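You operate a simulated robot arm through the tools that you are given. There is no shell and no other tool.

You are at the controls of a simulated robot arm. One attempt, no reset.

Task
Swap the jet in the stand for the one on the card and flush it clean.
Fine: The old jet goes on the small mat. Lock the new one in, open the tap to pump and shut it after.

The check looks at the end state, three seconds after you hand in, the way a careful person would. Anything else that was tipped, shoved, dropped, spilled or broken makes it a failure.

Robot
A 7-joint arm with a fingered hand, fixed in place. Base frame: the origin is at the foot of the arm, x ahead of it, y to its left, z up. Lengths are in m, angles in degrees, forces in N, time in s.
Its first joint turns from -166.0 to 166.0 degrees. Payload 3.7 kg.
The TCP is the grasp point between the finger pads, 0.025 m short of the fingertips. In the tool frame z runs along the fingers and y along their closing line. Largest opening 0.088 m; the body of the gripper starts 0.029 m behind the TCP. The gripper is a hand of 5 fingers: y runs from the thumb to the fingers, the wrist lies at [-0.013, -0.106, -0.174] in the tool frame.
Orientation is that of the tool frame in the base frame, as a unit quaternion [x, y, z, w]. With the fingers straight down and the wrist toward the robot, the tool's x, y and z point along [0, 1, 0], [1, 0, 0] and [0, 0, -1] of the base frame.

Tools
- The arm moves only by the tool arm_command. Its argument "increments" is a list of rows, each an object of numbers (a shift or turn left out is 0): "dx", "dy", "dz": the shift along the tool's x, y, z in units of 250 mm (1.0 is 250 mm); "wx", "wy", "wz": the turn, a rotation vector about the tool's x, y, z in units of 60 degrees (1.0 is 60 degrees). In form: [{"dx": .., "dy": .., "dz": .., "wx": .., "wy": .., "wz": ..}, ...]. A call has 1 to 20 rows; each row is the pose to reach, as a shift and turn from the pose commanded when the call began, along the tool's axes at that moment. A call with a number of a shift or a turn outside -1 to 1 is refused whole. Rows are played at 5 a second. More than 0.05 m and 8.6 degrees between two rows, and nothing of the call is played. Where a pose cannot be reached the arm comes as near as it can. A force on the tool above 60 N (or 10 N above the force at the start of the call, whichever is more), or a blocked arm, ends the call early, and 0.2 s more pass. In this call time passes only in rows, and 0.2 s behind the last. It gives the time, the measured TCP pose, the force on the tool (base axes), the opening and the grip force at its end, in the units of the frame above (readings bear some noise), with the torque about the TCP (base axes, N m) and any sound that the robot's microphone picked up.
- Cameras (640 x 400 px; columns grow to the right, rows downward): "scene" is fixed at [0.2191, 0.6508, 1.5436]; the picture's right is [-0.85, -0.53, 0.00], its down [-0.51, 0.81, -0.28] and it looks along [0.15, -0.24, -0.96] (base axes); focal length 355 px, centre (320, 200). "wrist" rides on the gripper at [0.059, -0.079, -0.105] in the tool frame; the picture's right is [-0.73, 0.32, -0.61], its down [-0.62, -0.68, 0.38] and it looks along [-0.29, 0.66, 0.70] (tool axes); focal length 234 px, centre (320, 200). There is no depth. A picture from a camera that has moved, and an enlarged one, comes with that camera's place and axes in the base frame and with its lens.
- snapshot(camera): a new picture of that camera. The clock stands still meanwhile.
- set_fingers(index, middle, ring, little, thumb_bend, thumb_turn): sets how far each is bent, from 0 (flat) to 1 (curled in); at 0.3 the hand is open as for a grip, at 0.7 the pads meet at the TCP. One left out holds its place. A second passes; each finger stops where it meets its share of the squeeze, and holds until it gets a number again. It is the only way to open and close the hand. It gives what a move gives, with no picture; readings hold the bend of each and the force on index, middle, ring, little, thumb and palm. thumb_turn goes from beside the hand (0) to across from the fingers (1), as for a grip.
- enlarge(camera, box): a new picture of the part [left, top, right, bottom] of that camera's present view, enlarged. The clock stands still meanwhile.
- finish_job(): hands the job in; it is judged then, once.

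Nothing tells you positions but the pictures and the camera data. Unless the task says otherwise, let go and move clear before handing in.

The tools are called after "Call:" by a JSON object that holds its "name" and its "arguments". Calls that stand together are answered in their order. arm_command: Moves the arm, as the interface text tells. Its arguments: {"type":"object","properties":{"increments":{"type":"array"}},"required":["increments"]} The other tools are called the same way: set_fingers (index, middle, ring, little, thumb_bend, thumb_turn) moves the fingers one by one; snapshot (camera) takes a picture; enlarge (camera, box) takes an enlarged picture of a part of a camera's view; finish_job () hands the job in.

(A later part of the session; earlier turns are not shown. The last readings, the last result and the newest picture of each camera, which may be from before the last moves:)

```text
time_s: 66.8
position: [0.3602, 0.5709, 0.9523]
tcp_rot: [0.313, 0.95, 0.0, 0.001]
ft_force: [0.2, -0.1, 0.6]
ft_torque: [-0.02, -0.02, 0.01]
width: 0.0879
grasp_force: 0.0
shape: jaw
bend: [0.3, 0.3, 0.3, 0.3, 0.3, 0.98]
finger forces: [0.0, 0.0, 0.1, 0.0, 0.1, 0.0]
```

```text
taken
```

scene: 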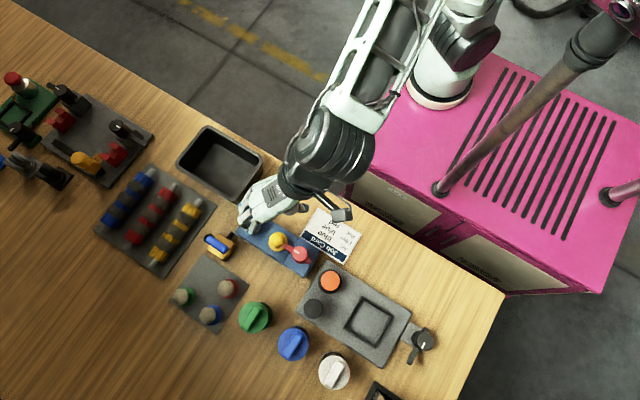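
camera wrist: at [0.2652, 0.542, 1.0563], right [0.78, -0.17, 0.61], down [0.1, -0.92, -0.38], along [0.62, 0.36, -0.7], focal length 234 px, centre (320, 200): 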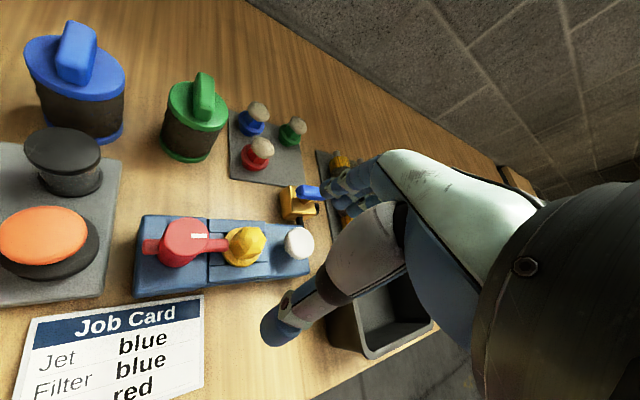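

Now I'm over the stand. I'll take enlarged views of the tap, stand and jets.

Call:
{"name": "enlarge", "arguments": {"camera": "wrist", "box": [130, 170, 330, 300]}}

Call:
{"name": "enlarge", "arguments": {"camera": "wrist", "box": [220, 90, 340, 230]}}

Call:
{"name": "enlarge", "arguments": {"camera": "wrist", "box": [260, 170, 340, 240]}}

Call:
{"name": "enlarge", "arguments": {"camera": "scene", "box": [180, 210, 330, 320]}}

```text
3.08 times, centred on (230, 235) of wrist
camera zoom: at [0.2652, 0.542, 1.0563], right [0.78, -0.17, 0.61], down [0.1, -0.92, -0.38], along [0.62, 0.36, -0.7], focal length 720 px, centre (597, 92)
```

zoom: 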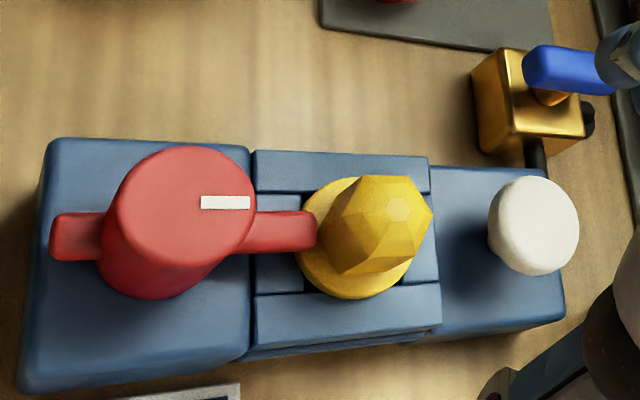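

```text
2.86 times, centred on (280, 160) of wrist
camera zoom: at [0.2652, 0.542, 1.0563], right [0.78, -0.17, 0.61], down [0.1, -0.92, -0.38], along [0.62, 0.36, -0.7], focal length 669 px, centre (434, 314)
```

zoom: 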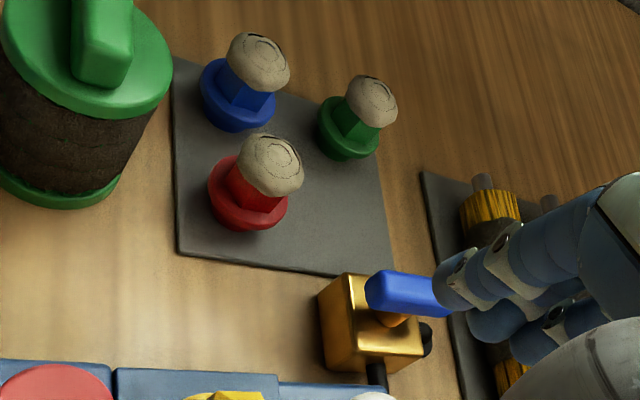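

```text
5.71 times, centred on (300, 205) of wrist
camera zoom: at [0.2652, 0.542, 1.0563], right [0.78, -0.17, 0.61], down [0.1, -0.92, -0.38], along [0.62, 0.36, -0.7], focal length 1338 px, centre (434, 171)
```

zoom: 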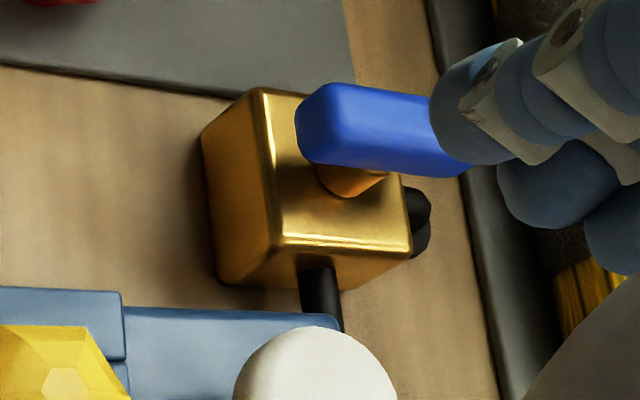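

```text
3.64 times, centred on (255, 265) of scene
camera zoom: at [0.2191, 0.6508, 1.5436], right [-0.85, -0.53, 0.0], down [-0.51, 0.81, -0.28], along [0.15, -0.24, -0.96], focal length 1292 px, centre (556, -36)
```

zoom: 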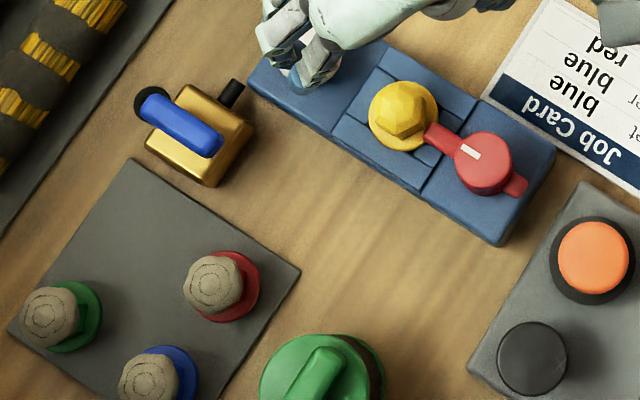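

The tap has a blue lever on a vertical stem, pointing +x. Before I touch anything, I'll check what the hand looks like with middle, ring and little curled away.

Call:
{"name": "set_fingers", "arguments": {"middle": 1.0, "ring": 1.0, "little": 1.0}}

Call:
{"name": "snapshot", "arguments": {"camera": "wrist"}}

Call:
{"name": "enlarge", "arguments": {"camera": "scene", "box": [210, 150, 370, 260]}}

```text
time_s: 67.8
position: [0.3594, 0.5704, 0.9515]
tcp_rot: [0.313, 0.95, 0.002, 0.001]
ft_force: [0.7, -0.3, 0.3]
ft_torque: [0.0, -0.03, -0.01]
width: 0.0848
grasp_force: 0.1
shape: fingers
bend: [0.3, 1.0, 1.0, 1.0, 0.3, 0.98]
finger forces: [0.1, 0.1, 0.0, 0.0, 0.1, 0.0]
```

```text
taken
camera wrist: at [0.2653, 0.5419, 1.0566], right [0.78, -0.17, 0.61], down [0.1, -0.92, -0.38], along [0.62, 0.36, -0.7], focal length 234 px, centre (320, 200)
```

wrist: 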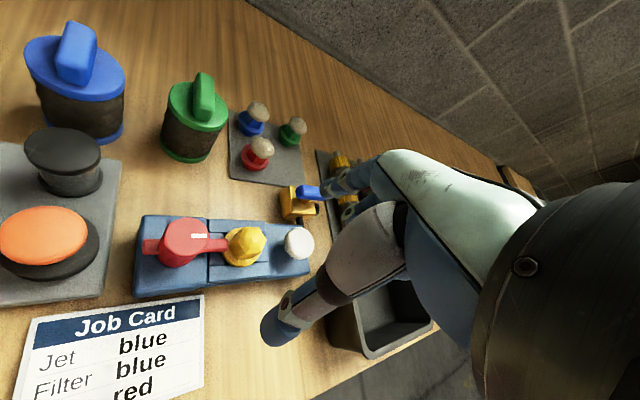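

```text
3.64 times, centred on (290, 205) of scene
camera zoom: at [0.2191, 0.6508, 1.5436], right [-0.85, -0.53, 0.0], down [-0.51, 0.81, -0.28], along [0.15, -0.24, -0.96], focal length 1292 px, centre (429, 182)
```

zoom: 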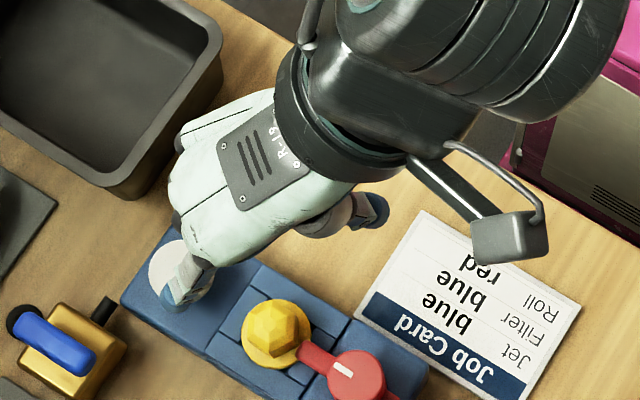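

With middle, ring and little curled, index and thumb make a clean two-finger jaw along tool y at x=0. I'll close it into a pinch that I can use as a poker and check how it looks.

Call:
{"name": "set_fingers", "arguments": {"index": 0.7, "thumb_bend": 0.7}}

Call:
{"name": "snapshot", "arguments": {"camera": "wrist"}}

Call:
{"name": "enlarge", "arguments": {"camera": "scene", "box": [210, 180, 330, 280]}}

```text
time_s: 68.8
position: [0.3601, 0.5704, 0.9519]
tcp_rot: [0.313, 0.95, 0.0, 0.0]
ft_force: [1.1, 0.6, -0.1]
ft_torque: [0.0, -0.01, 0.0]
width: 0.0
grasp_force: 0.0
shape: fingers
bend: [0.7, 1.0, 1.0, 1.0, 0.7, 0.98]
finger forces: [0.0, 0.0, 0.1, 0.0, 0.0, 0.0]
```

```text
taken
camera wrist: at [0.2653, 0.5419, 1.0566], right [0.78, -0.17, 0.61], down [0.1, -0.92, -0.38], along [0.62, 0.36, -0.7], focal length 234 px, centre (320, 200)
```

wrist: 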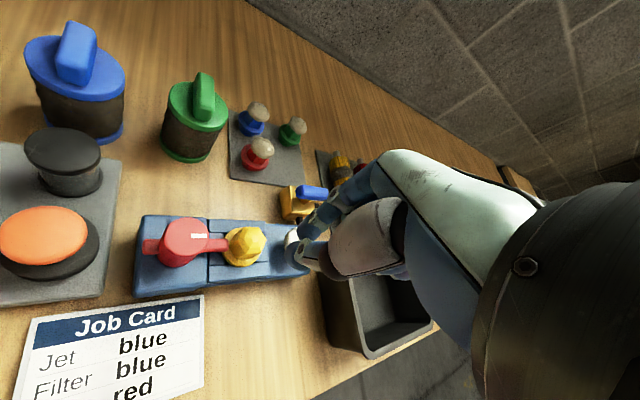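

```text
4.00 times, centred on (270, 230) of scene
camera zoom: at [0.2191, 0.6508, 1.5436], right [-0.85, -0.53, 0.0], down [-0.51, 0.81, -0.28], along [0.15, -0.24, -0.96], focal length 1421 px, centre (520, 80)
```

zoom: 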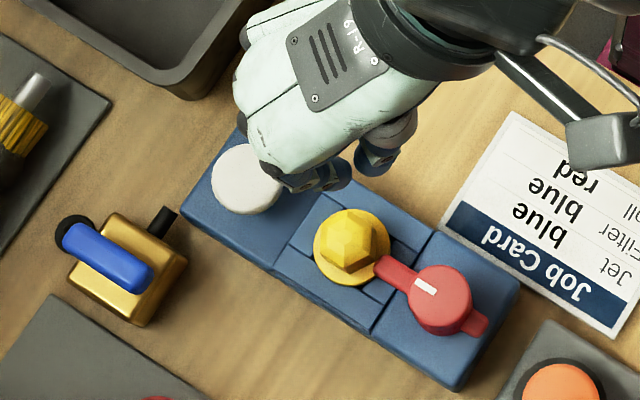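

Call:
{"name": "set_fingers", "arguments": {"index": 0.2, "thumb_bend": 0.2}}

Call:
{"name": "enlarge", "arguments": {"camera": "wrist", "box": [250, 140, 430, 360]}}

Call:
{"name": "set_fingers", "arguments": {"index": 0.7, "thumb_bend": 0.7}}

Call:
{"name": "enlarge", "arguments": {"camera": "wrist", "box": [230, 160, 410, 320]}}

```text
time_s: 69.8
position: [0.3599, 0.5714, 0.9515]
tcp_rot: [0.312, 0.95, 0.001, 0.0]
ft_force: [0.1, -0.1, -0.4]
ft_torque: [0.01, 0.0, 0.0]
width: 0.1034
grasp_force: 0.1
shape: fingers
bend: [0.2, 1.0, 1.0, 1.0, 0.2, 0.98]
finger forces: [0.1, 0.0, 0.0, 0.0, 0.1, 0.0]
```

```text
1.82 times, centred on (340, 250) of wrist
camera zoom: at [0.2653, 0.5419, 1.0566], right [0.78, -0.17, 0.61], down [0.1, -0.92, -0.38], along [0.62, 0.36, -0.7], focal length 426 px, centre (284, 109)
```

zoom: 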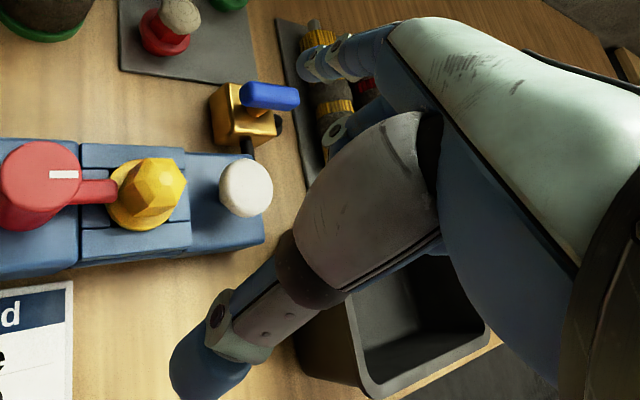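

```text
time_s: 70.8
position: [0.3586, 0.57, 0.9524]
tcp_rot: [0.313, 0.95, 0.001, 0.0]
ft_force: [-0.1, 0.0, -0.7]
ft_torque: [0.0, 0.02, 0.03]
width: 0.0001
grasp_force: 0.0
shape: fingers
bend: [0.7, 1.0, 1.0, 1.0, 0.7, 0.98]
finger forces: [0.0, 0.0, 0.0, 0.1, 0.0, 0.1]
```

```text
2.50 times, centred on (320, 240) of wrist
camera zoom: at [0.2653, 0.5419, 1.0566], right [0.78, -0.17, 0.61], down [0.1, -0.92, -0.38], along [0.62, 0.36, -0.7], focal length 585 px, centre (320, 100)
```

zoom: 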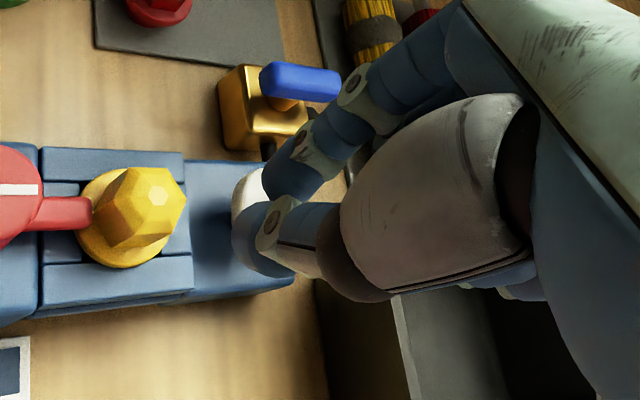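

The curled fingers still hang nearly at fingertip height, so I'll lay middle, ring and little flat out of the way and use index and thumb on the red knob. First I'll hover over the knob to check alignment.

Call:
{"name": "set_fingers", "arguments": {"index": 0.3, "thumb_bend": 0.3, "middle": 0.0, "ring": 0.0, "little": 0.0}}

Call:
{"name": "arm_command", "arguments": {"increments": [{"dx": 0.06, "dy": -0.014, "wz": -0.02}, {"dx": 0.12, "dy": -0.028, "wz": -0.045}, {"dx": 0.19, "dy": -0.043, "wz": -0.07}, {"dx": 0.255, "dy": -0.057, "wz": -0.108}, {"dx": 0.255, "dy": -0.057, "wz": -0.108}]}}

Call:
{"name": "snapshot", "arguments": {"camera": "wrist"}}

Call:
{"name": "enlarge", "arguments": {"camera": "scene", "box": [210, 180, 370, 290]}}

```text
time_s: 71.8
position: [0.36, 0.571, 0.9513]
tcp_rot: [0.312, 0.95, 0.001, 0.0]
ft_force: [0.5, -0.8, -0.1]
ft_torque: [-0.01, 0.01, 0.02]
width: 0.0843
grasp_force: 0.1
shape: fingers
bend: [0.3, 0.0, 0.0, 0.0, 0.3, 0.98]
finger forces: [0.1, 0.0, 0.0, 0.1, 0.0, 0.0]
```

```text
time_s: 73.0
position: [0.2999, 0.5973, 0.9518]
tcp_rot: [0.258, 0.966, 0.001, 0.0]
ft_force: [0.4, -0.3, 0.8]
ft_torque: [-0.03, 0.0, 0.01]
width: 0.0842
grasp_force: 0.0
shape: fingers
bend: [0.3, 0.0, 0.0, 0.0, 0.3, 0.98]
finger forces: [0.1, 0.0, 0.1, 0.1, 0.0, 0.0]
```

```text
taken
camera wrist: at [0.2087, 0.5588, 1.0569], right [0.79, -0.08, 0.61], down [0.2, -0.9, -0.38], along [0.58, 0.43, -0.7], focal length 234 px, centre (320, 200)
```

wrist: 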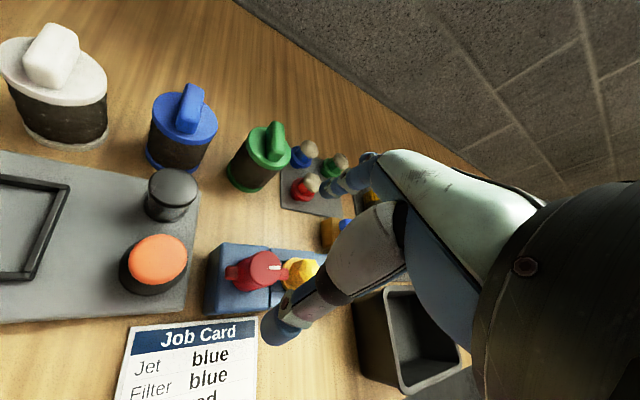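

```text
3.64 times, centred on (290, 235) of scene
camera zoom: at [0.2191, 0.6508, 1.5436], right [-0.85, -0.53, 0.0], down [-0.51, 0.81, -0.28], along [0.15, -0.24, -0.96], focal length 1292 px, centre (429, 73)
```

zoom: 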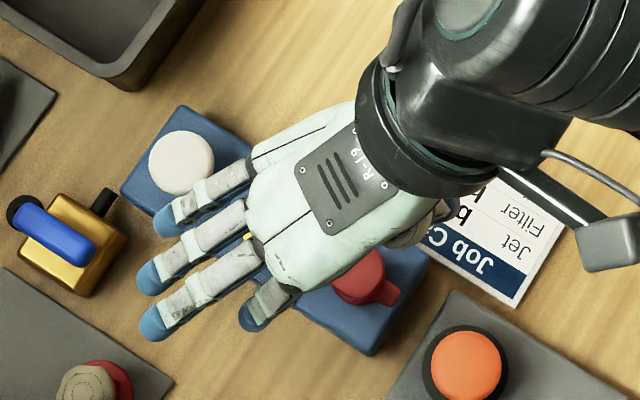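

Call:
{"name": "enlarge", "arguments": {"camera": "wrist", "box": [200, 220, 330, 320]}}

```text
4.00 times, centred on (265, 270) of wrist
camera zoom: at [0.2087, 0.5588, 1.0569], right [0.79, -0.08, 0.61], down [0.2, -0.9, -0.38], along [0.58, 0.43, -0.7], focal length 937 px, centre (540, -80)
```

zoom: 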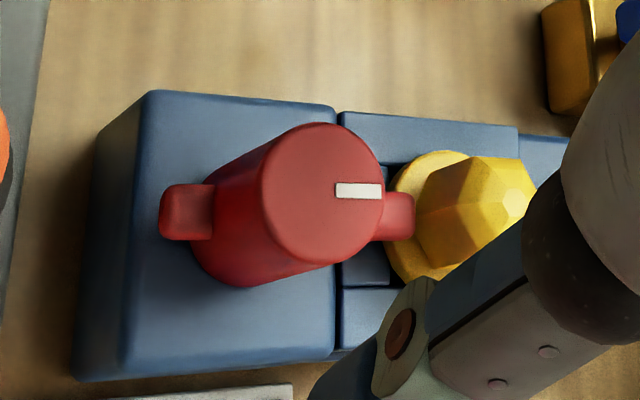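

The hand is centred over the knob to within about 2 mm. I'll half-bend the spare fingers so they clear the jet and the green container, then descend around the knob.

Call:
{"name": "set_fingers", "arguments": {"middle": 0.2, "ring": 0.2, "little": 0.2}}

Call:
{"name": "arm_command", "arguments": {"increments": [{"dx": -0.002, "dy": -0.003, "dz": 0.06}, {"dx": -0.003, "dy": -0.004, "dz": 0.12}, {"dx": -0.003, "dy": -0.004, "dz": 0.18}, {"dx": -0.003, "dy": -0.004, "dz": 0.24}, {"dx": -0.003, "dy": -0.004, "dz": 0.3}, {"dx": -0.003, "dy": -0.004, "dz": 0.35}, {"dx": -0.003, "dy": -0.004, "dz": 0.35}]}}

Call:
{"name": "enlarge", "arguments": {"camera": "wrist", "box": [220, 140, 420, 360]}}

Call:
{"name": "enlarge", "arguments": {"camera": "scene", "box": [210, 180, 370, 290]}}

```text
time_s: 74.0
position: [0.2996, 0.5967, 0.9508]
tcp_rot: [0.257, 0.966, 0.001, -0.001]
ft_force: [1.0, 0.8, 0.1]
ft_torque: [0.01, 0.0, -0.01]
width: 0.0849
grasp_force: 0.2
shape: fingers
bend: [0.3, 0.2, 0.2, 0.2, 0.3, 0.98]
finger forces: [0.0, 0.0, 0.0, 0.1, 0.0, 0.0]
```

```text
time_s: 75.6
position: [0.3, 0.5959, 0.8645]
tcp_rot: [0.258, 0.966, 0.0, 0.0]
ft_force: [-0.2, 0.2, -0.6]
ft_torque: [-0.02, 0.0, 0.03]
width: 0.0841
grasp_force: 0.1
shape: fingers
bend: [0.3, 0.2, 0.2, 0.2, 0.3, 0.98]
finger forces: [0.0, 0.1, 0.1, 0.1, 0.0, 0.2]
```

```text
1.82 times, centred on (320, 250) of wrist
camera zoom: at [0.21, 0.5575, 0.9698], right [0.79, -0.08, 0.61], down [0.2, -0.9, -0.38], along [0.58, 0.43, -0.7], focal length 426 px, centre (320, 109)
```

zoom: 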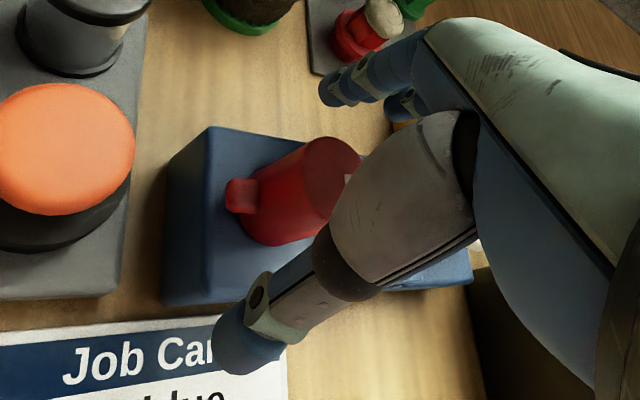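

```text
3.64 times, centred on (290, 235) of scene
camera zoom: at [0.2191, 0.6508, 1.5436], right [-0.85, -0.53, 0.0], down [-0.51, 0.81, -0.28], along [0.15, -0.24, -0.96], focal length 1292 px, centre (429, 73)
```

zoom: 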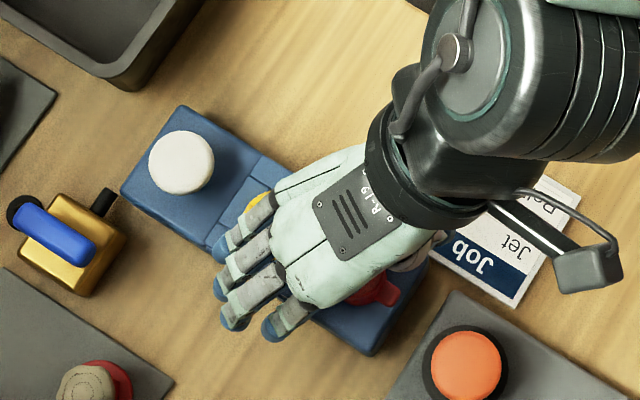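

The knob sits between index and thumb, with the stub and arm clear to the sides. I'll close gently on it.

Call:
{"name": "set_fingers", "arguments": {"index": 0.6, "thumb_bend": 0.6}}

Call:
{"name": "enlarge", "arguments": {"camera": "wrist", "box": [220, 140, 420, 360]}}

```text
time_s: 76.6
position: [0.3005, 0.5971, 0.8648]
tcp_rot: [0.258, 0.966, 0.001, 0.001]
ft_force: [-1.5, -1.1, -0.4]
ft_torque: [-0.03, 0.02, 0.01]
width: 0.024
grasp_force: 1.7
shape: fingers
bend: [0.59, 0.2, 0.2, 0.2, 0.57, 0.97]
finger forces: [0.6, 0.1, 0.0, 0.0, 1.4, 0.0]
```

```text
1.82 times, centred on (320, 250) of wrist
camera zoom: at [0.2099, 0.5574, 0.9699], right [0.79, -0.08, 0.61], down [0.2, -0.9, -0.38], along [0.58, 0.43, -0.7], focal length 426 px, centre (320, 109)
```

zoom: 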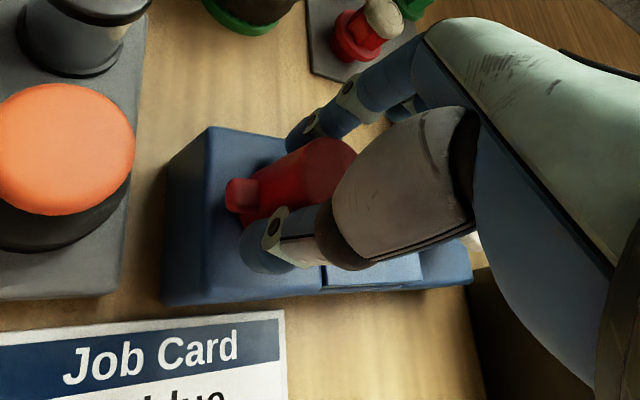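

Call:
{"name": "set_fingers", "arguments": {"index": 0.68, "thumb_bend": 0.66}}

```text
time_s: 77.6
position: [0.3004, 0.5963, 0.8644]
tcp_rot: [0.258, 0.966, 0.0, 0.0]
ft_force: [-0.4, -0.1, -0.1]
ft_torque: [0.04, 0.01, 0.02]
width: 0.0217
grasp_force: 4.2
shape: fingers
bend: [0.6, 0.2, 0.2, 0.2, 0.59, 0.97]
finger forces: [4.2, 0.0, 0.0, 0.1, 4.4, 0.0]
```

Call:
{"name": "arm_command", "arguments": {"increments": [{"wz": -0.06}, {"wz": -0.12}, {"wz": -0.18}, {"wz": -0.25}]}}

Call:
{"name": "enlarge", "arguments": {"camera": "wrist", "box": [220, 140, 420, 360]}}

Call:
{"name": "enlarge", "arguments": {"camera": "scene", "box": [210, 180, 370, 290]}}

```text
time_s: 78.6
position: [0.3011, 0.596, 0.8642]
tcp_rot: [0.129, 0.992, 0.001, 0.0]
ft_force: [-1.6, 1.8, 3.9]
ft_torque: [0.03, 0.03, -0.04]
width: 0.0217
grasp_force: 5.3
shape: fingers
bend: [0.6, 0.2, 0.2, 0.2, 0.6, 0.97]
finger forces: [6.1, 0.0, 0.0, 0.0, 4.2, 0.1]
```

```text
1.82 times, centred on (320, 250) of wrist
camera zoom: at [0.2233, 0.5344, 0.969], right [0.78, 0.12, 0.61], down [0.43, -0.82, -0.38], along [0.45, 0.56, -0.69], focal length 426 px, centre (320, 109)
```

zoom: 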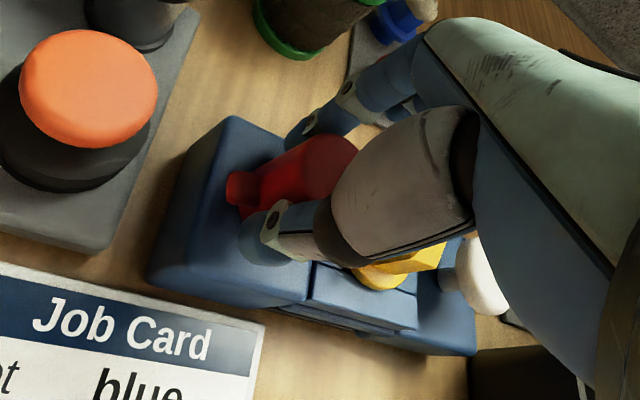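

```text
3.64 times, centred on (290, 235) of scene
camera zoom: at [0.2191, 0.6508, 1.5436], right [-0.85, -0.53, 0.0], down [-0.51, 0.81, -0.28], along [0.15, -0.24, -0.96], focal length 1292 px, centre (429, 73)
```

zoom: 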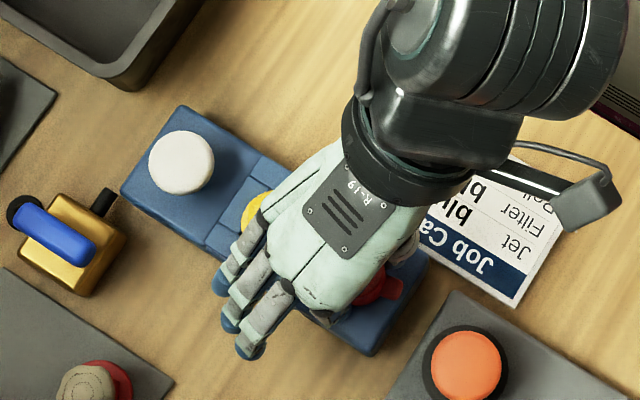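

The lever turned with the hand, counter-clockwise and with little torque. I'll continue turning.

Call:
{"name": "arm_command", "arguments": {"increments": [{"wz": -0.08}, {"wz": -0.16}, {"wz": -0.24}, {"wz": -0.32}, {"wz": -0.4}, {"wz": -0.48}, {"wz": -0.56}, {"wz": -0.64}, {"wz": -0.72}]}}

Call:
{"name": "snapshot", "arguments": {"camera": "wrist"}}

Call:
{"name": "enlarge", "arguments": {"camera": "scene", "box": [210, 180, 370, 290]}}

```text
time_s: 80.6
position: [0.3006, 0.5944, 0.864]
tcp_rot: [-0.245, 0.97, 0.001, 0.0]
ft_force: [-1.7, 1.7, 4.0]
ft_torque: [0.06, 0.1, 0.03]
width: 0.0213
grasp_force: 5.4
shape: fingers
bend: [0.59, 0.2, 0.2, 0.2, 0.61, 0.97]
finger forces: [6.5, 0.0, 0.0, 0.1, 3.8, 0.0]
```

```text
taken
camera wrist: at [0.2861, 0.4976, 0.9684], right [0.49, 0.63, 0.61], down [0.87, -0.3, -0.38], along [-0.06, 0.72, -0.69], focal length 234 px, centre (320, 200)
```

wrist: 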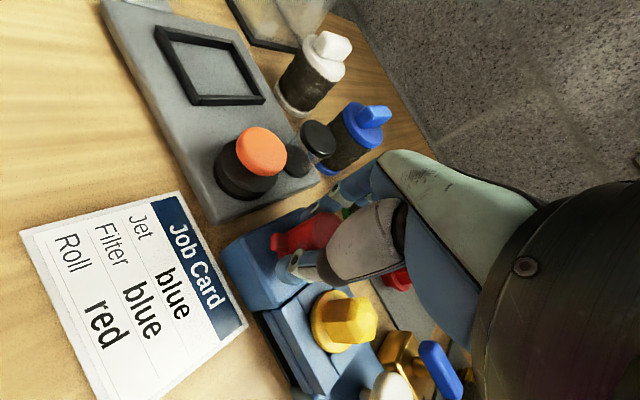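

```text
3.64 times, centred on (290, 235) of scene
camera zoom: at [0.2191, 0.6508, 1.5436], right [-0.85, -0.53, 0.0], down [-0.51, 0.81, -0.28], along [0.15, -0.24, -0.96], focal length 1292 px, centre (429, 73)
```

zoom: 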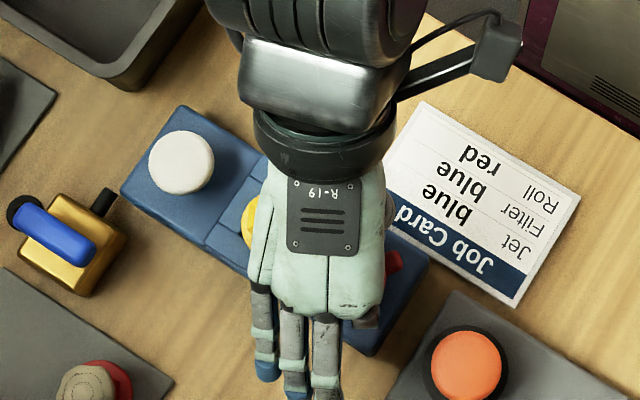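

Call:
{"name": "arm_command", "arguments": {"increments": [{"wz": -0.08}, {"wz": -0.16}, {"wz": -0.24}, {"wz": -0.32}, {"wz": -0.4}, {"wz": -0.48}, {"wz": -0.53}]}}

Call:
{"name": "snapshot", "arguments": {"camera": "wrist"}}

Call:
{"name": "enlarge", "arguments": {"camera": "scene", "box": [210, 180, 370, 290]}}

```text
time_s: 82.2
position: [0.2999, 0.5945, 0.8633]
tcp_rot: [-0.501, 0.866, -0.001, 0.0]
ft_force: [-0.9, 0.1, 4.8]
ft_torque: [-0.01, 0.09, -0.02]
width: 0.021
grasp_force: 5.2
shape: fingers
bend: [0.59, 0.2, 0.2, 0.2, 0.61, 0.97]
finger forces: [5.6, 0.0, 0.0, 0.0, 4.2, 0.0]
```

```text
taken
camera wrist: at [0.3395, 0.5049, 0.968], right [0.08, 0.79, 0.61], down [0.9, 0.2, -0.38], along [-0.43, 0.58, -0.7], focal length 234 px, centre (320, 200)
```

wrist: 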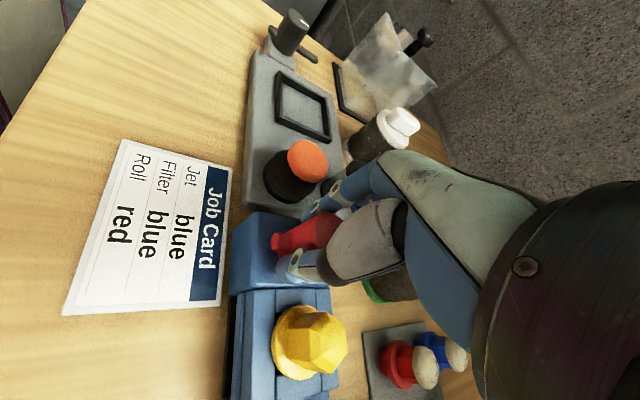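

```text
3.64 times, centred on (290, 235) of scene
camera zoom: at [0.2191, 0.6508, 1.5436], right [-0.85, -0.53, 0.0], down [-0.51, 0.81, -0.28], along [0.15, -0.24, -0.96], focal length 1292 px, centre (429, 73)
```

zoom: 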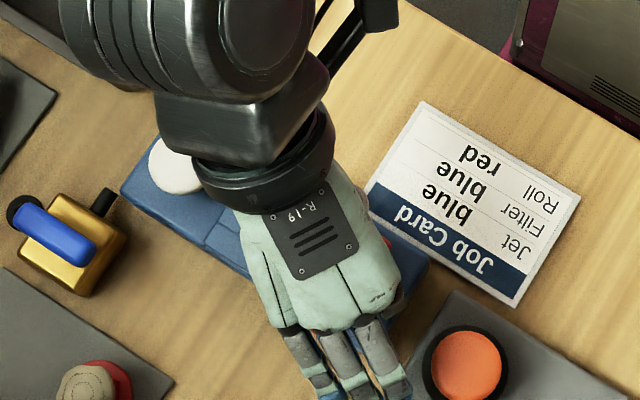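

The lever has turned 90°, with the arm now pointing +y away from the jet. I'll open slightly and rise straight up.

Call:
{"name": "set_fingers", "arguments": {"index": 0.42, "thumb_bend": 0.42}}

Call:
{"name": "arm_command", "arguments": {"increments": [{"dz": -0.05}, {"dz": -0.1}, {"dz": -0.16}, {"dz": -0.24}, {"dz": -0.32}, {"dz": -0.4}, {"dz": -0.4}]}}

Call:
{"name": "snapshot", "arguments": {"camera": "wrist"}}

Call:
{"name": "enlarge", "arguments": {"camera": "scene", "box": [210, 180, 370, 290]}}

```text
time_s: 83.2
position: [0.301, 0.595, 0.8621]
tcp_rot: [-0.501, 0.865, 0.0, 0.001]
ft_force: [0.6, 0.1, -0.1]
ft_torque: [-0.02, 0.02, -0.02]
width: 0.0586
grasp_force: 0.0
shape: fingers
bend: [0.42, 0.2, 0.2, 0.2, 0.42, 0.97]
finger forces: [0.0, 0.0, 0.0, 0.1, 0.0, 0.1]
```

```text
time_s: 84.8
position: [0.3004, 0.5935, 0.9618]
tcp_rot: [-0.501, 0.866, 0.0, 0.002]
ft_force: [0.3, -0.4, 0.8]
ft_torque: [-0.02, -0.01, 0.03]
width: 0.0585
grasp_force: 0.1
shape: fingers
bend: [0.42, 0.2, 0.2, 0.2, 0.42, 0.97]
finger forces: [0.0, 0.1, 0.0, 0.0, 0.1, 0.0]
```

```text
taken
camera wrist: at [0.3402, 0.5044, 1.067], right [0.08, 0.79, 0.61], down [0.9, 0.2, -0.38], along [-0.42, 0.58, -0.7], focal length 234 px, centre (320, 200)
```

wrist: 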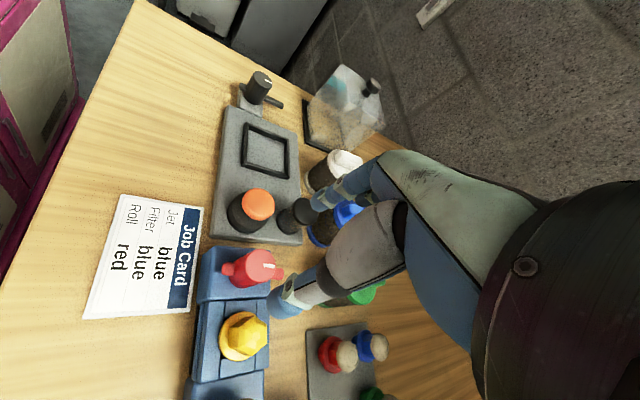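

```text
3.64 times, centred on (290, 235) of scene
camera zoom: at [0.2191, 0.6508, 1.5436], right [-0.85, -0.53, 0.0], down [-0.51, 0.81, -0.28], along [0.15, -0.24, -0.96], focal length 1292 px, centre (429, 73)
```

zoom: 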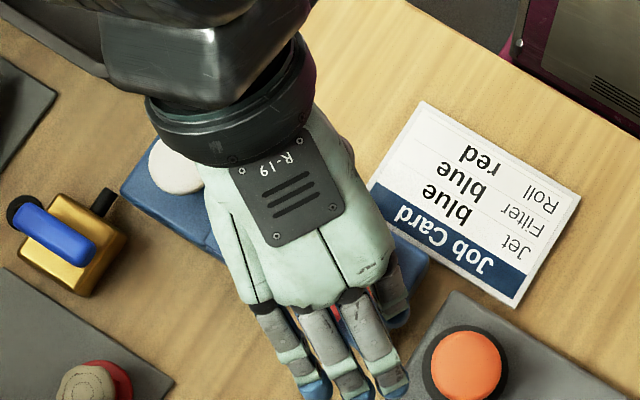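

Unlocked: the arm and mark point +y. I'll rotate back to about θ=95° and go above the yellow jet.

Call:
{"name": "arm_command", "arguments": {"increments": [{"wz": 0.1}, {"wz": 0.2}, {"wz": 0.3}, {"wz": 0.4}, {"wz": 0.5}, {"wz": 0.6}, {"wz": 0.7}, {"wz": 0.8}, {"wz": 0.917}, {"wz": 0.917}]}}

Call:
{"name": "enlarge", "arguments": {"camera": "wrist", "box": [180, 180, 380, 360]}}

```text
time_s: 87.0
position: [0.2991, 0.594, 0.9642]
tcp_rot: [-0.043, 0.999, 0.001, 0.0]
ft_force: [-0.9, -0.6, 0.1]
ft_torque: [0.02, 0.03, 0.01]
width: 0.0589
grasp_force: 0.2
shape: fingers
bend: [0.42, 0.2, 0.2, 0.2, 0.42, 0.97]
finger forces: [0.1, 0.0, 0.1, 0.0, 0.0, 0.1]
```

```text
2.22 times, centred on (280, 270) of wrist
camera zoom: at [0.2481, 0.5112, 1.0687], right [0.7, 0.38, 0.61], down [0.68, -0.62, -0.38], along [0.23, 0.68, -0.7], focal length 520 px, centre (409, 44)
```

zoom: 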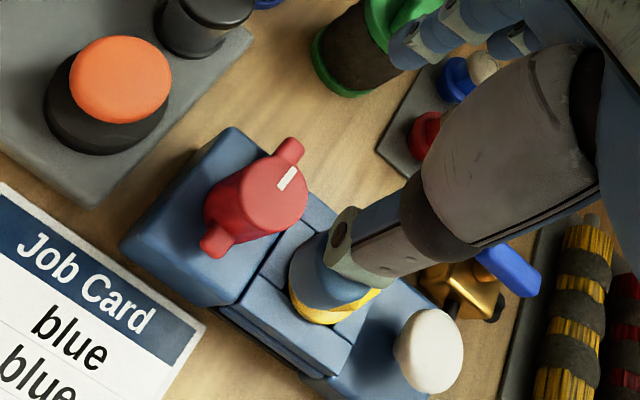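

Call:
{"name": "arm_command", "arguments": {"increments": [{"dx": -0.06}, {"dx": -0.12}, {"dx": -0.18, "dy": -0.005}, {"dx": -0.238, "dy": -0.01}, {"dx": -0.238, "dy": -0.01}]}}

Call:
{"name": "enlarge", "arguments": {"camera": "wrist", "box": [180, 180, 380, 360]}}

Call:
{"name": "enlarge", "arguments": {"camera": "scene", "box": [210, 180, 370, 290]}}

```text
time_s: 88.2
position: [0.359, 0.5983, 0.9634]
tcp_rot: [-0.044, 0.999, 0.001, -0.001]
ft_force: [0.3, -0.3, -0.2]
ft_torque: [-0.01, -0.01, 0.01]
width: 0.0586
grasp_force: 0.1
shape: fingers
bend: [0.42, 0.2, 0.2, 0.2, 0.42, 0.97]
finger forces: [0.0, 0.0, 0.0, 0.0, 0.1, 0.0]
```

```text
2.22 times, centred on (280, 270) of wrist
camera zoom: at [0.3078, 0.5149, 1.0691], right [0.69, 0.38, 0.61], down [0.68, -0.62, -0.38], along [0.23, 0.68, -0.7], focal length 520 px, centre (409, 44)
```

zoom: 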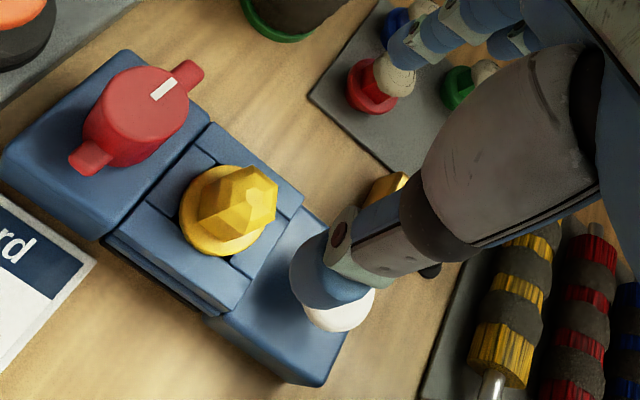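

```text
3.64 times, centred on (290, 235) of scene
camera zoom: at [0.2191, 0.6508, 1.5436], right [-0.85, -0.53, 0.0], down [-0.51, 0.81, -0.28], along [0.15, -0.24, -0.96], focal length 1292 px, centre (429, 73)
```

zoom: 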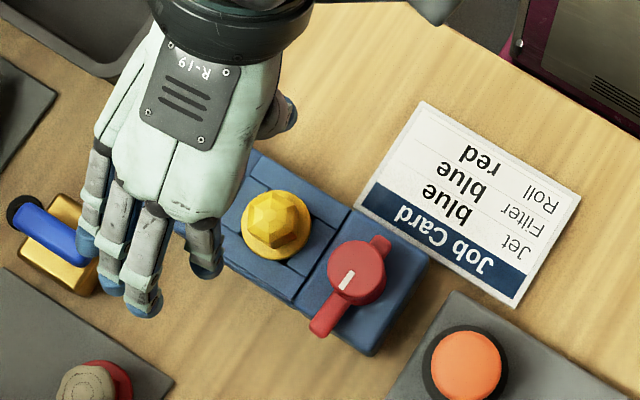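

The hand is within about 2 mm of the jet, and the spare fingers are over bare table. I'll lower around the jet's hex, keeping the tips just above the flange.

Call:
{"name": "arm_command", "arguments": {"increments": [{"dx": 0.008, "dy": -0.003, "dz": 0.08}, {"dx": 0.008, "dy": -0.003, "dz": 0.16}, {"dx": 0.008, "dy": -0.003, "dz": 0.24}, {"dx": 0.008, "dy": -0.003, "dz": 0.31}, {"dx": 0.008, "dy": -0.003, "dz": 0.37}, {"dx": 0.008, "dy": -0.003, "dz": 0.42}, {"dx": 0.008, "dy": -0.003, "dz": 0.442}, {"dx": 0.008, "dy": -0.003, "dz": 0.442}]}}

Call:
{"name": "enlarge", "arguments": {"camera": "wrist", "box": [220, 160, 400, 320]}}

Call:
{"name": "enlarge", "arguments": {"camera": "scene", "box": [210, 200, 340, 290]}}

```text
time_s: 90.0
position: [0.3579, 0.596, 0.8527]
tcp_rot: [-0.044, 0.999, 0.0, 0.0]
ft_force: [0.6, 0.7, -0.3]
ft_torque: [0.01, 0.01, -0.01]
width: 0.0588
grasp_force: 0.1
shape: fingers
bend: [0.42, 0.2, 0.2, 0.2, 0.42, 0.97]
finger forces: [0.0, 0.0, 0.0, 0.1, 0.0, 0.1]
```

```text
2.50 times, centred on (310, 240) of wrist
camera zoom: at [0.3054, 0.5128, 0.9578], right [0.69, 0.39, 0.61], down [0.68, -0.62, -0.38], along [0.23, 0.68, -0.7], focal length 585 px, centre (345, 100)
```

zoom: 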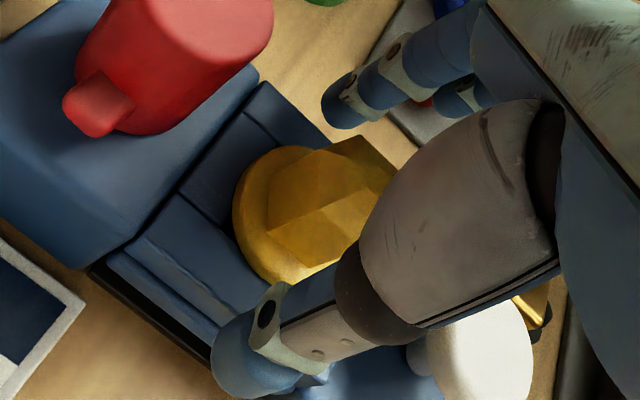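

```text
4.44 times, centred on (275, 245) of scene
camera zoom: at [0.2191, 0.6508, 1.5436], right [-0.85, -0.53, 0.0], down [-0.51, 0.81, -0.28], along [0.15, -0.24, -0.96], focal length 1579 px, centre (520, 0)
```

zoom: 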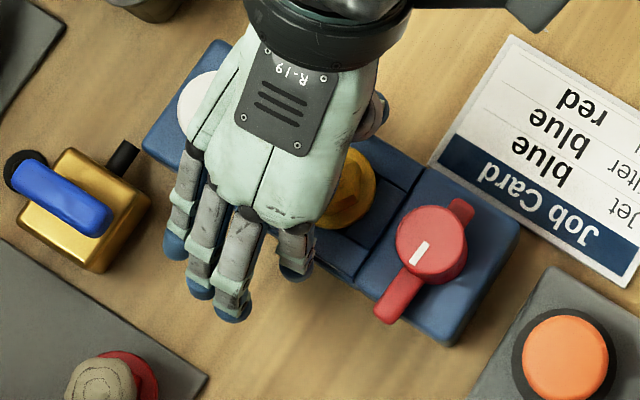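

Call:
{"name": "set_fingers", "arguments": {"index": 0.6, "thumb_bend": 0.6}}

Call:
{"name": "enlarge", "arguments": {"camera": "wrist", "box": [220, 160, 400, 320]}}

```text
time_s: 91.0
position: [0.3554, 0.5972, 0.8526]
tcp_rot: [-0.044, 0.999, 0.001, 0.0]
ft_force: [0.8, 3.0, 8.9]
ft_torque: [-0.11, 0.0, -0.08]
width: 0.0342
grasp_force: 7.5
shape: fingers
bend: [0.51, 0.2, 0.2, 0.2, 0.57, 0.97]
finger forces: [5.4, 0.0, 0.0, 0.0, 9.9, 0.1]
```

```text
2.50 times, centred on (310, 240) of wrist
camera zoom: at [0.3053, 0.513, 0.9585], right [0.69, 0.38, 0.61], down [0.68, -0.62, -0.38], along [0.23, 0.68, -0.69], focal length 585 px, centre (345, 100)
```

zoom: 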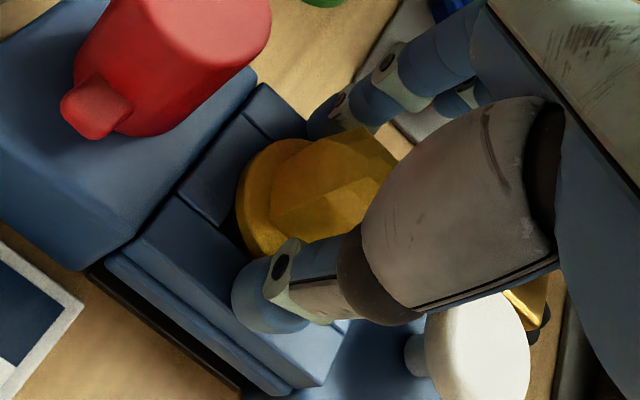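

Call:
{"name": "arm_command", "arguments": {"increments": [{"dz": -0.006}, {"dz": -0.012}, {"dz": -0.016}]}}

```text
time_s: 91.8
position: [0.3583, 0.5974, 0.8563]
tcp_rot: [-0.044, 0.999, 0.0, 0.0]
ft_force: [-0.1, -0.9, -0.1]
ft_torque: [0.0, 0.02, 0.01]
width: 0.0316
grasp_force: 3.3
shape: fingers
bend: [0.54, 0.2, 0.2, 0.2, 0.56, 0.97]
finger forces: [3.3, 0.1, 0.0, 0.0, 3.3, 0.0]
```

The vertical load is gone and both pads hold evenly. I'll squeeze a little more and test-lift by a few millimetres.

Call:
{"name": "set_fingers", "arguments": {"index": 0.64, "thumb_bend": 0.66}}

Call:
{"name": "arm_command", "arguments": {"increments": [{"dz": -0.01}, {"dz": -0.025}, {"dz": -0.04}, {"dz": -0.06}]}}

Call:
{"name": "enlarge", "arguments": {"camera": "wrist", "box": [220, 160, 400, 320]}}

```text
time_s: 92.8
position: [0.358, 0.5976, 0.8568]
tcp_rot: [-0.043, 0.999, 0.0, 0.0]
ft_force: [-0.5, 0.2, -0.9]
ft_torque: [-0.03, -0.05, -0.01]
width: 0.0309
grasp_force: 5.8
shape: fingers
bend: [0.54, 0.2, 0.2, 0.2, 0.58, 0.97]
finger forces: [5.6, 0.0, 0.0, 0.1, 5.6, 0.0]
```

```text
time_s: 93.8
position: [0.3578, 0.5964, 0.8724]
tcp_rot: [-0.045, 0.999, 0.001, 0.0]
ft_force: [-0.4, 0.4, -0.4]
ft_torque: [0.0, -0.03, 0.0]
width: 0.0309
grasp_force: 5.9
shape: fingers
bend: [0.54, 0.2, 0.2, 0.2, 0.58, 0.97]
finger forces: [5.6, 0.1, 0.0, 0.0, 5.6, 0.0]
```

```text
2.50 times, centred on (310, 240) of wrist
camera zoom: at [0.3067, 0.5134, 0.9768], right [0.69, 0.38, 0.61], down [0.68, -0.62, -0.38], along [0.23, 0.68, -0.69], focal length 585 px, centre (345, 100)
```

zoom: 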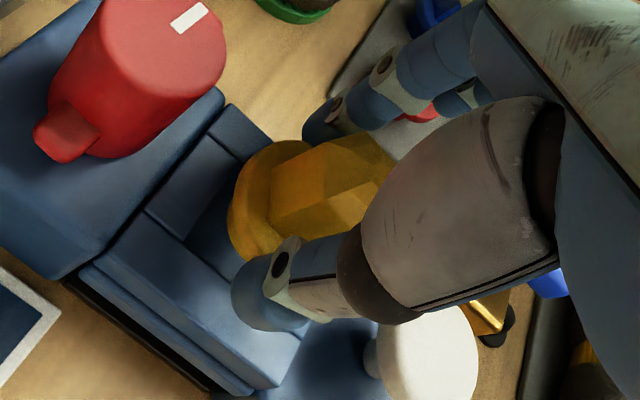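

The yellow jet is lifting out cleanly. I'll raise it well clear, then tuck the spare fingers so they won't touch the other jets.

Call:
{"name": "arm_command", "arguments": {"increments": [{"dz": -0.06}, {"dz": -0.12}, {"dz": -0.18}, {"dz": -0.25}, {"dz": -0.33}, {"dz": -0.33}]}}

Call:
{"name": "set_fingers", "arguments": {"middle": 0.47, "ring": 0.47, "little": 0.47}}

Call:
{"name": "arm_command", "arguments": {"increments": [{"dx": -0.05, "dy": 0.06}, {"dx": -0.1, "dy": 0.12}, {"dx": -0.15, "dy": 0.18}, {"dx": -0.21, "dy": 0.24}, {"dx": -0.27, "dy": 0.3}, {"dx": -0.33, "dy": 0.36}, {"dx": -0.39, "dy": 0.42}, {"dx": -0.434, "dy": 0.479}, {"dx": -0.434, "dy": 0.479}]}}

Call:
{"name": "snapshot", "arguments": {"camera": "wrist"}}

Call:
{"name": "snapshot", "arguments": {"camera": "scene"}}

```text
time_s: 95.2
position: [0.3581, 0.5962, 0.954]
tcp_rot: [-0.044, 0.999, 0.001, 0.0]
ft_force: [-0.1, 0.0, -0.6]
ft_torque: [-0.04, 0.02, 0.03]
width: 0.0309
grasp_force: 5.7
shape: fingers
bend: [0.54, 0.2, 0.2, 0.2, 0.58, 0.97]
finger forces: [5.6, 0.0, 0.1, 0.0, 5.6, 0.0]
```

```text
time_s: 96.2
position: [0.3571, 0.5959, 0.9542]
tcp_rot: [-0.044, 0.999, 0.0, -0.001]
ft_force: [0.4, 0.0, -0.9]
ft_torque: [-0.02, 0.03, -0.01]
width: 0.031
grasp_force: 5.5
shape: fingers
bend: [0.54, 0.47, 0.47, 0.47, 0.58, 0.97]
finger forces: [5.6, 0.0, 0.2, 0.0, 5.6, 0.0]
```

```text
time_s: 98.2
position: [0.4547, 0.7263, 0.953]
tcp_rot: [-0.044, 0.999, 0.001, 0.0]
ft_force: [0.1, 0.2, -0.8]
ft_torque: [-0.01, -0.01, 0.02]
width: 0.0309
grasp_force: 5.7
shape: fingers
bend: [0.54, 0.47, 0.47, 0.47, 0.58, 0.97]
finger forces: [5.6, 0.0, 0.0, 0.0, 5.6, 0.1]
```

```text
taken
camera wrist: at [0.4029, 0.6426, 1.0581], right [0.69, 0.38, 0.61], down [0.68, -0.62, -0.38], along [0.23, 0.68, -0.7], focal length 234 px, centre (320, 200)
```

wrist: 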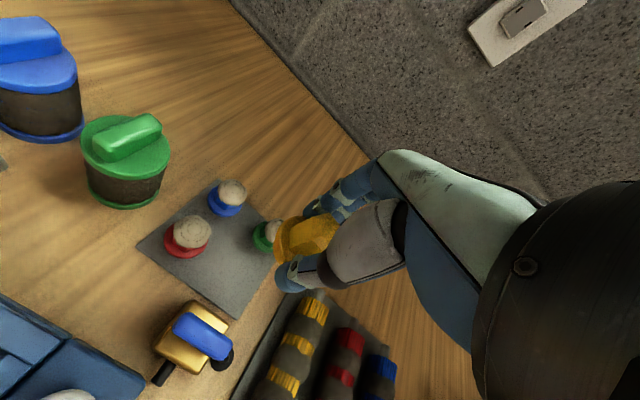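

```text
taken
```

scene: 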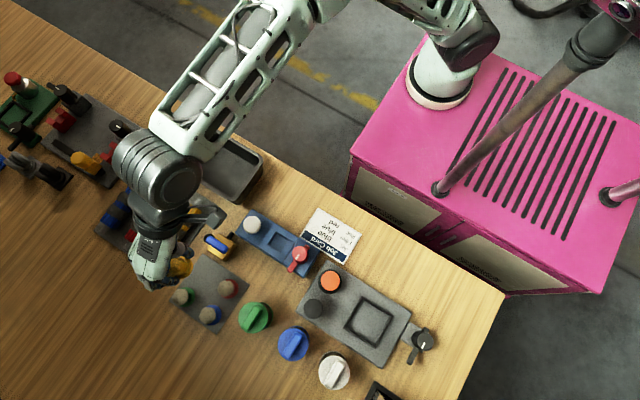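

Call:
{"name": "enlarge", "arguments": {"camera": "wrist", "box": [130, 170, 330, 330]}}

Call:
{"name": "enlarge", "arguments": {"camera": "scene", "box": [130, 210, 270, 340]}}

Call:
{"name": "enlarge", "arguments": {"camera": "scene", "box": [220, 190, 330, 290]}}

```text
2.50 times, centred on (230, 250) of wrist
camera zoom: at [0.4029, 0.6426, 1.0581], right [0.69, 0.38, 0.61], down [0.68, -0.62, -0.38], along [0.23, 0.68, -0.7], focal length 585 px, centre (545, 75)
```

zoom: 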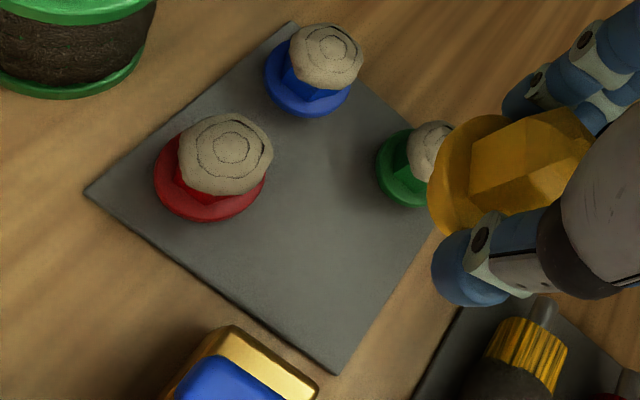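

```text
3.08 times, centred on (200, 275) of scene
camera zoom: at [0.2191, 0.6508, 1.5436], right [-0.85, -0.53, 0.0], down [-0.51, 0.81, -0.28], along [0.15, -0.24, -0.96], focal length 1093 px, centre (689, -31)
```

zoom: 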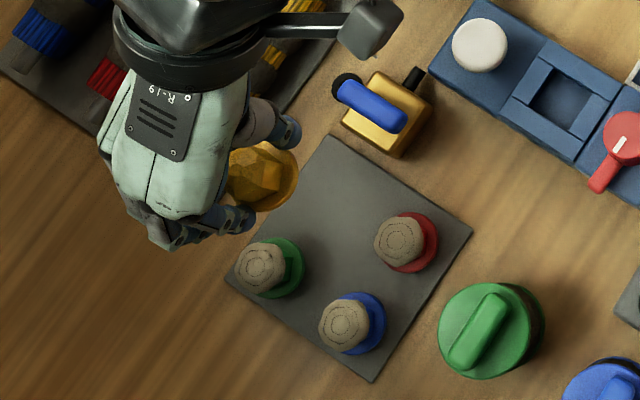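

```text
4.00 times, centred on (275, 240) of scene
camera zoom: at [0.2191, 0.6508, 1.5436], right [-0.85, -0.53, 0.0], down [-0.51, 0.81, -0.28], along [0.15, -0.24, -0.96], focal length 1421 px, centre (500, 40)
```

zoom: 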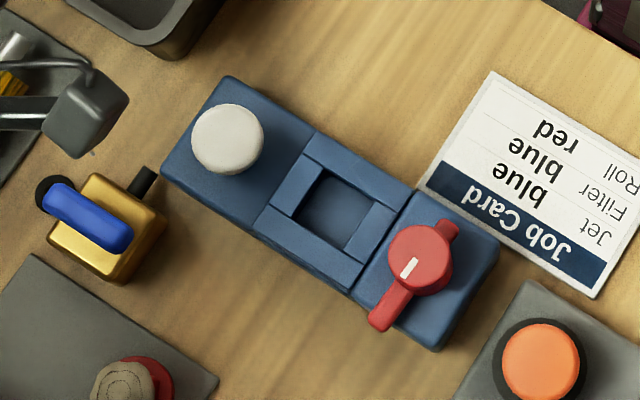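

The seat in the stand is now empty. The free corner of the small mat is at about (0.455, 0.7235), with the other jets about 62 mm away. I'll lower the old jet there.

Call:
{"name": "arm_command", "arguments": {"increments": [{"dy": -0.006, "dz": 0.08}, {"dy": -0.011, "dz": 0.16}, {"dy": -0.011, "dz": 0.24}, {"dy": -0.011, "dz": 0.32}, {"dy": -0.011, "dz": 0.39}, {"dy": -0.011, "dz": 0.44}, {"dy": -0.011, "dz": 0.472}, {"dy": -0.011, "dz": 0.472}]}}

Call:
{"name": "enlarge", "arguments": {"camera": "wrist", "box": [180, 140, 380, 320]}}

Call:
{"name": "enlarge", "arguments": {"camera": "scene", "box": [130, 210, 270, 340]}}

```text
time_s: 100.0
position: [0.4557, 0.7236, 0.8358]
tcp_rot: [-0.044, 0.999, 0.002, 0.0]
ft_force: [-0.6, -0.2, -0.3]
ft_torque: [0.03, 0.01, -0.03]
width: 0.031
grasp_force: 5.6
shape: fingers
bend: [0.54, 0.47, 0.47, 0.47, 0.58, 0.97]
finger forces: [5.6, 0.1, 0.0, 0.0, 5.7, 0.1]
```

```text
2.22 times, centred on (280, 230) of wrist
camera zoom: at [0.4032, 0.6405, 0.9401], right [0.69, 0.38, 0.61], down [0.68, -0.62, -0.38], along [0.23, 0.68, -0.7], focal length 520 px, centre (409, 133)
```

zoom: 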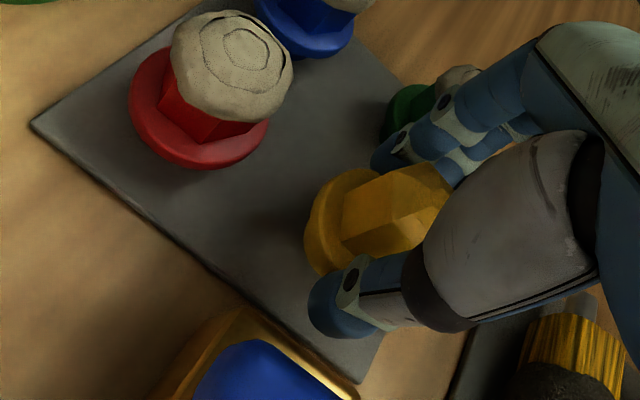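

```text
3.08 times, centred on (200, 275) of scene
camera zoom: at [0.2191, 0.6508, 1.5436], right [-0.85, -0.53, 0.0], down [-0.51, 0.81, -0.28], along [0.15, -0.24, -0.96], focal length 1093 px, centre (689, -31)
```

zoom: 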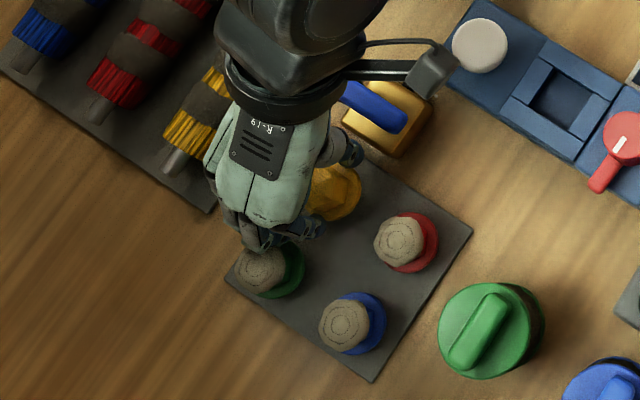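

Call:
{"name": "arm_command", "arguments": {"increments": [{"dz": 0.01}, {"dz": 0.02}, {"dz": 0.028}]}}

Call:
{"name": "arm_command", "arguments": {"increments": [{"dz": 0.005}, {"dz": 0.01}]}}

```text
time_s: 100.8
position: [0.4571, 0.7232, 0.8298]
tcp_rot: [-0.043, 0.999, 0.0, 0.001]
ft_force: [0.0, 1.5, -0.3]
ft_torque: [0.0, -0.01, -0.02]
width: 0.0307
grasp_force: 6.1
shape: fingers
bend: [0.54, 0.47, 0.47, 0.47, 0.58, 0.97]
finger forces: [5.6, 0.1, 0.1, 0.0, 5.6, 0.1]
```

```text
time_s: 101.4
position: [0.4548, 0.7218, 0.8261]
tcp_rot: [-0.044, 0.999, 0.0, 0.0]
ft_force: [0.2, 0.2, -0.3]
ft_torque: [-0.04, -0.01, -0.01]
width: 0.031
grasp_force: 5.7
shape: fingers
bend: [0.54, 0.47, 0.47, 0.47, 0.58, 0.97]
finger forces: [5.6, 0.1, 0.1, 0.0, 5.5, 0.0]
```

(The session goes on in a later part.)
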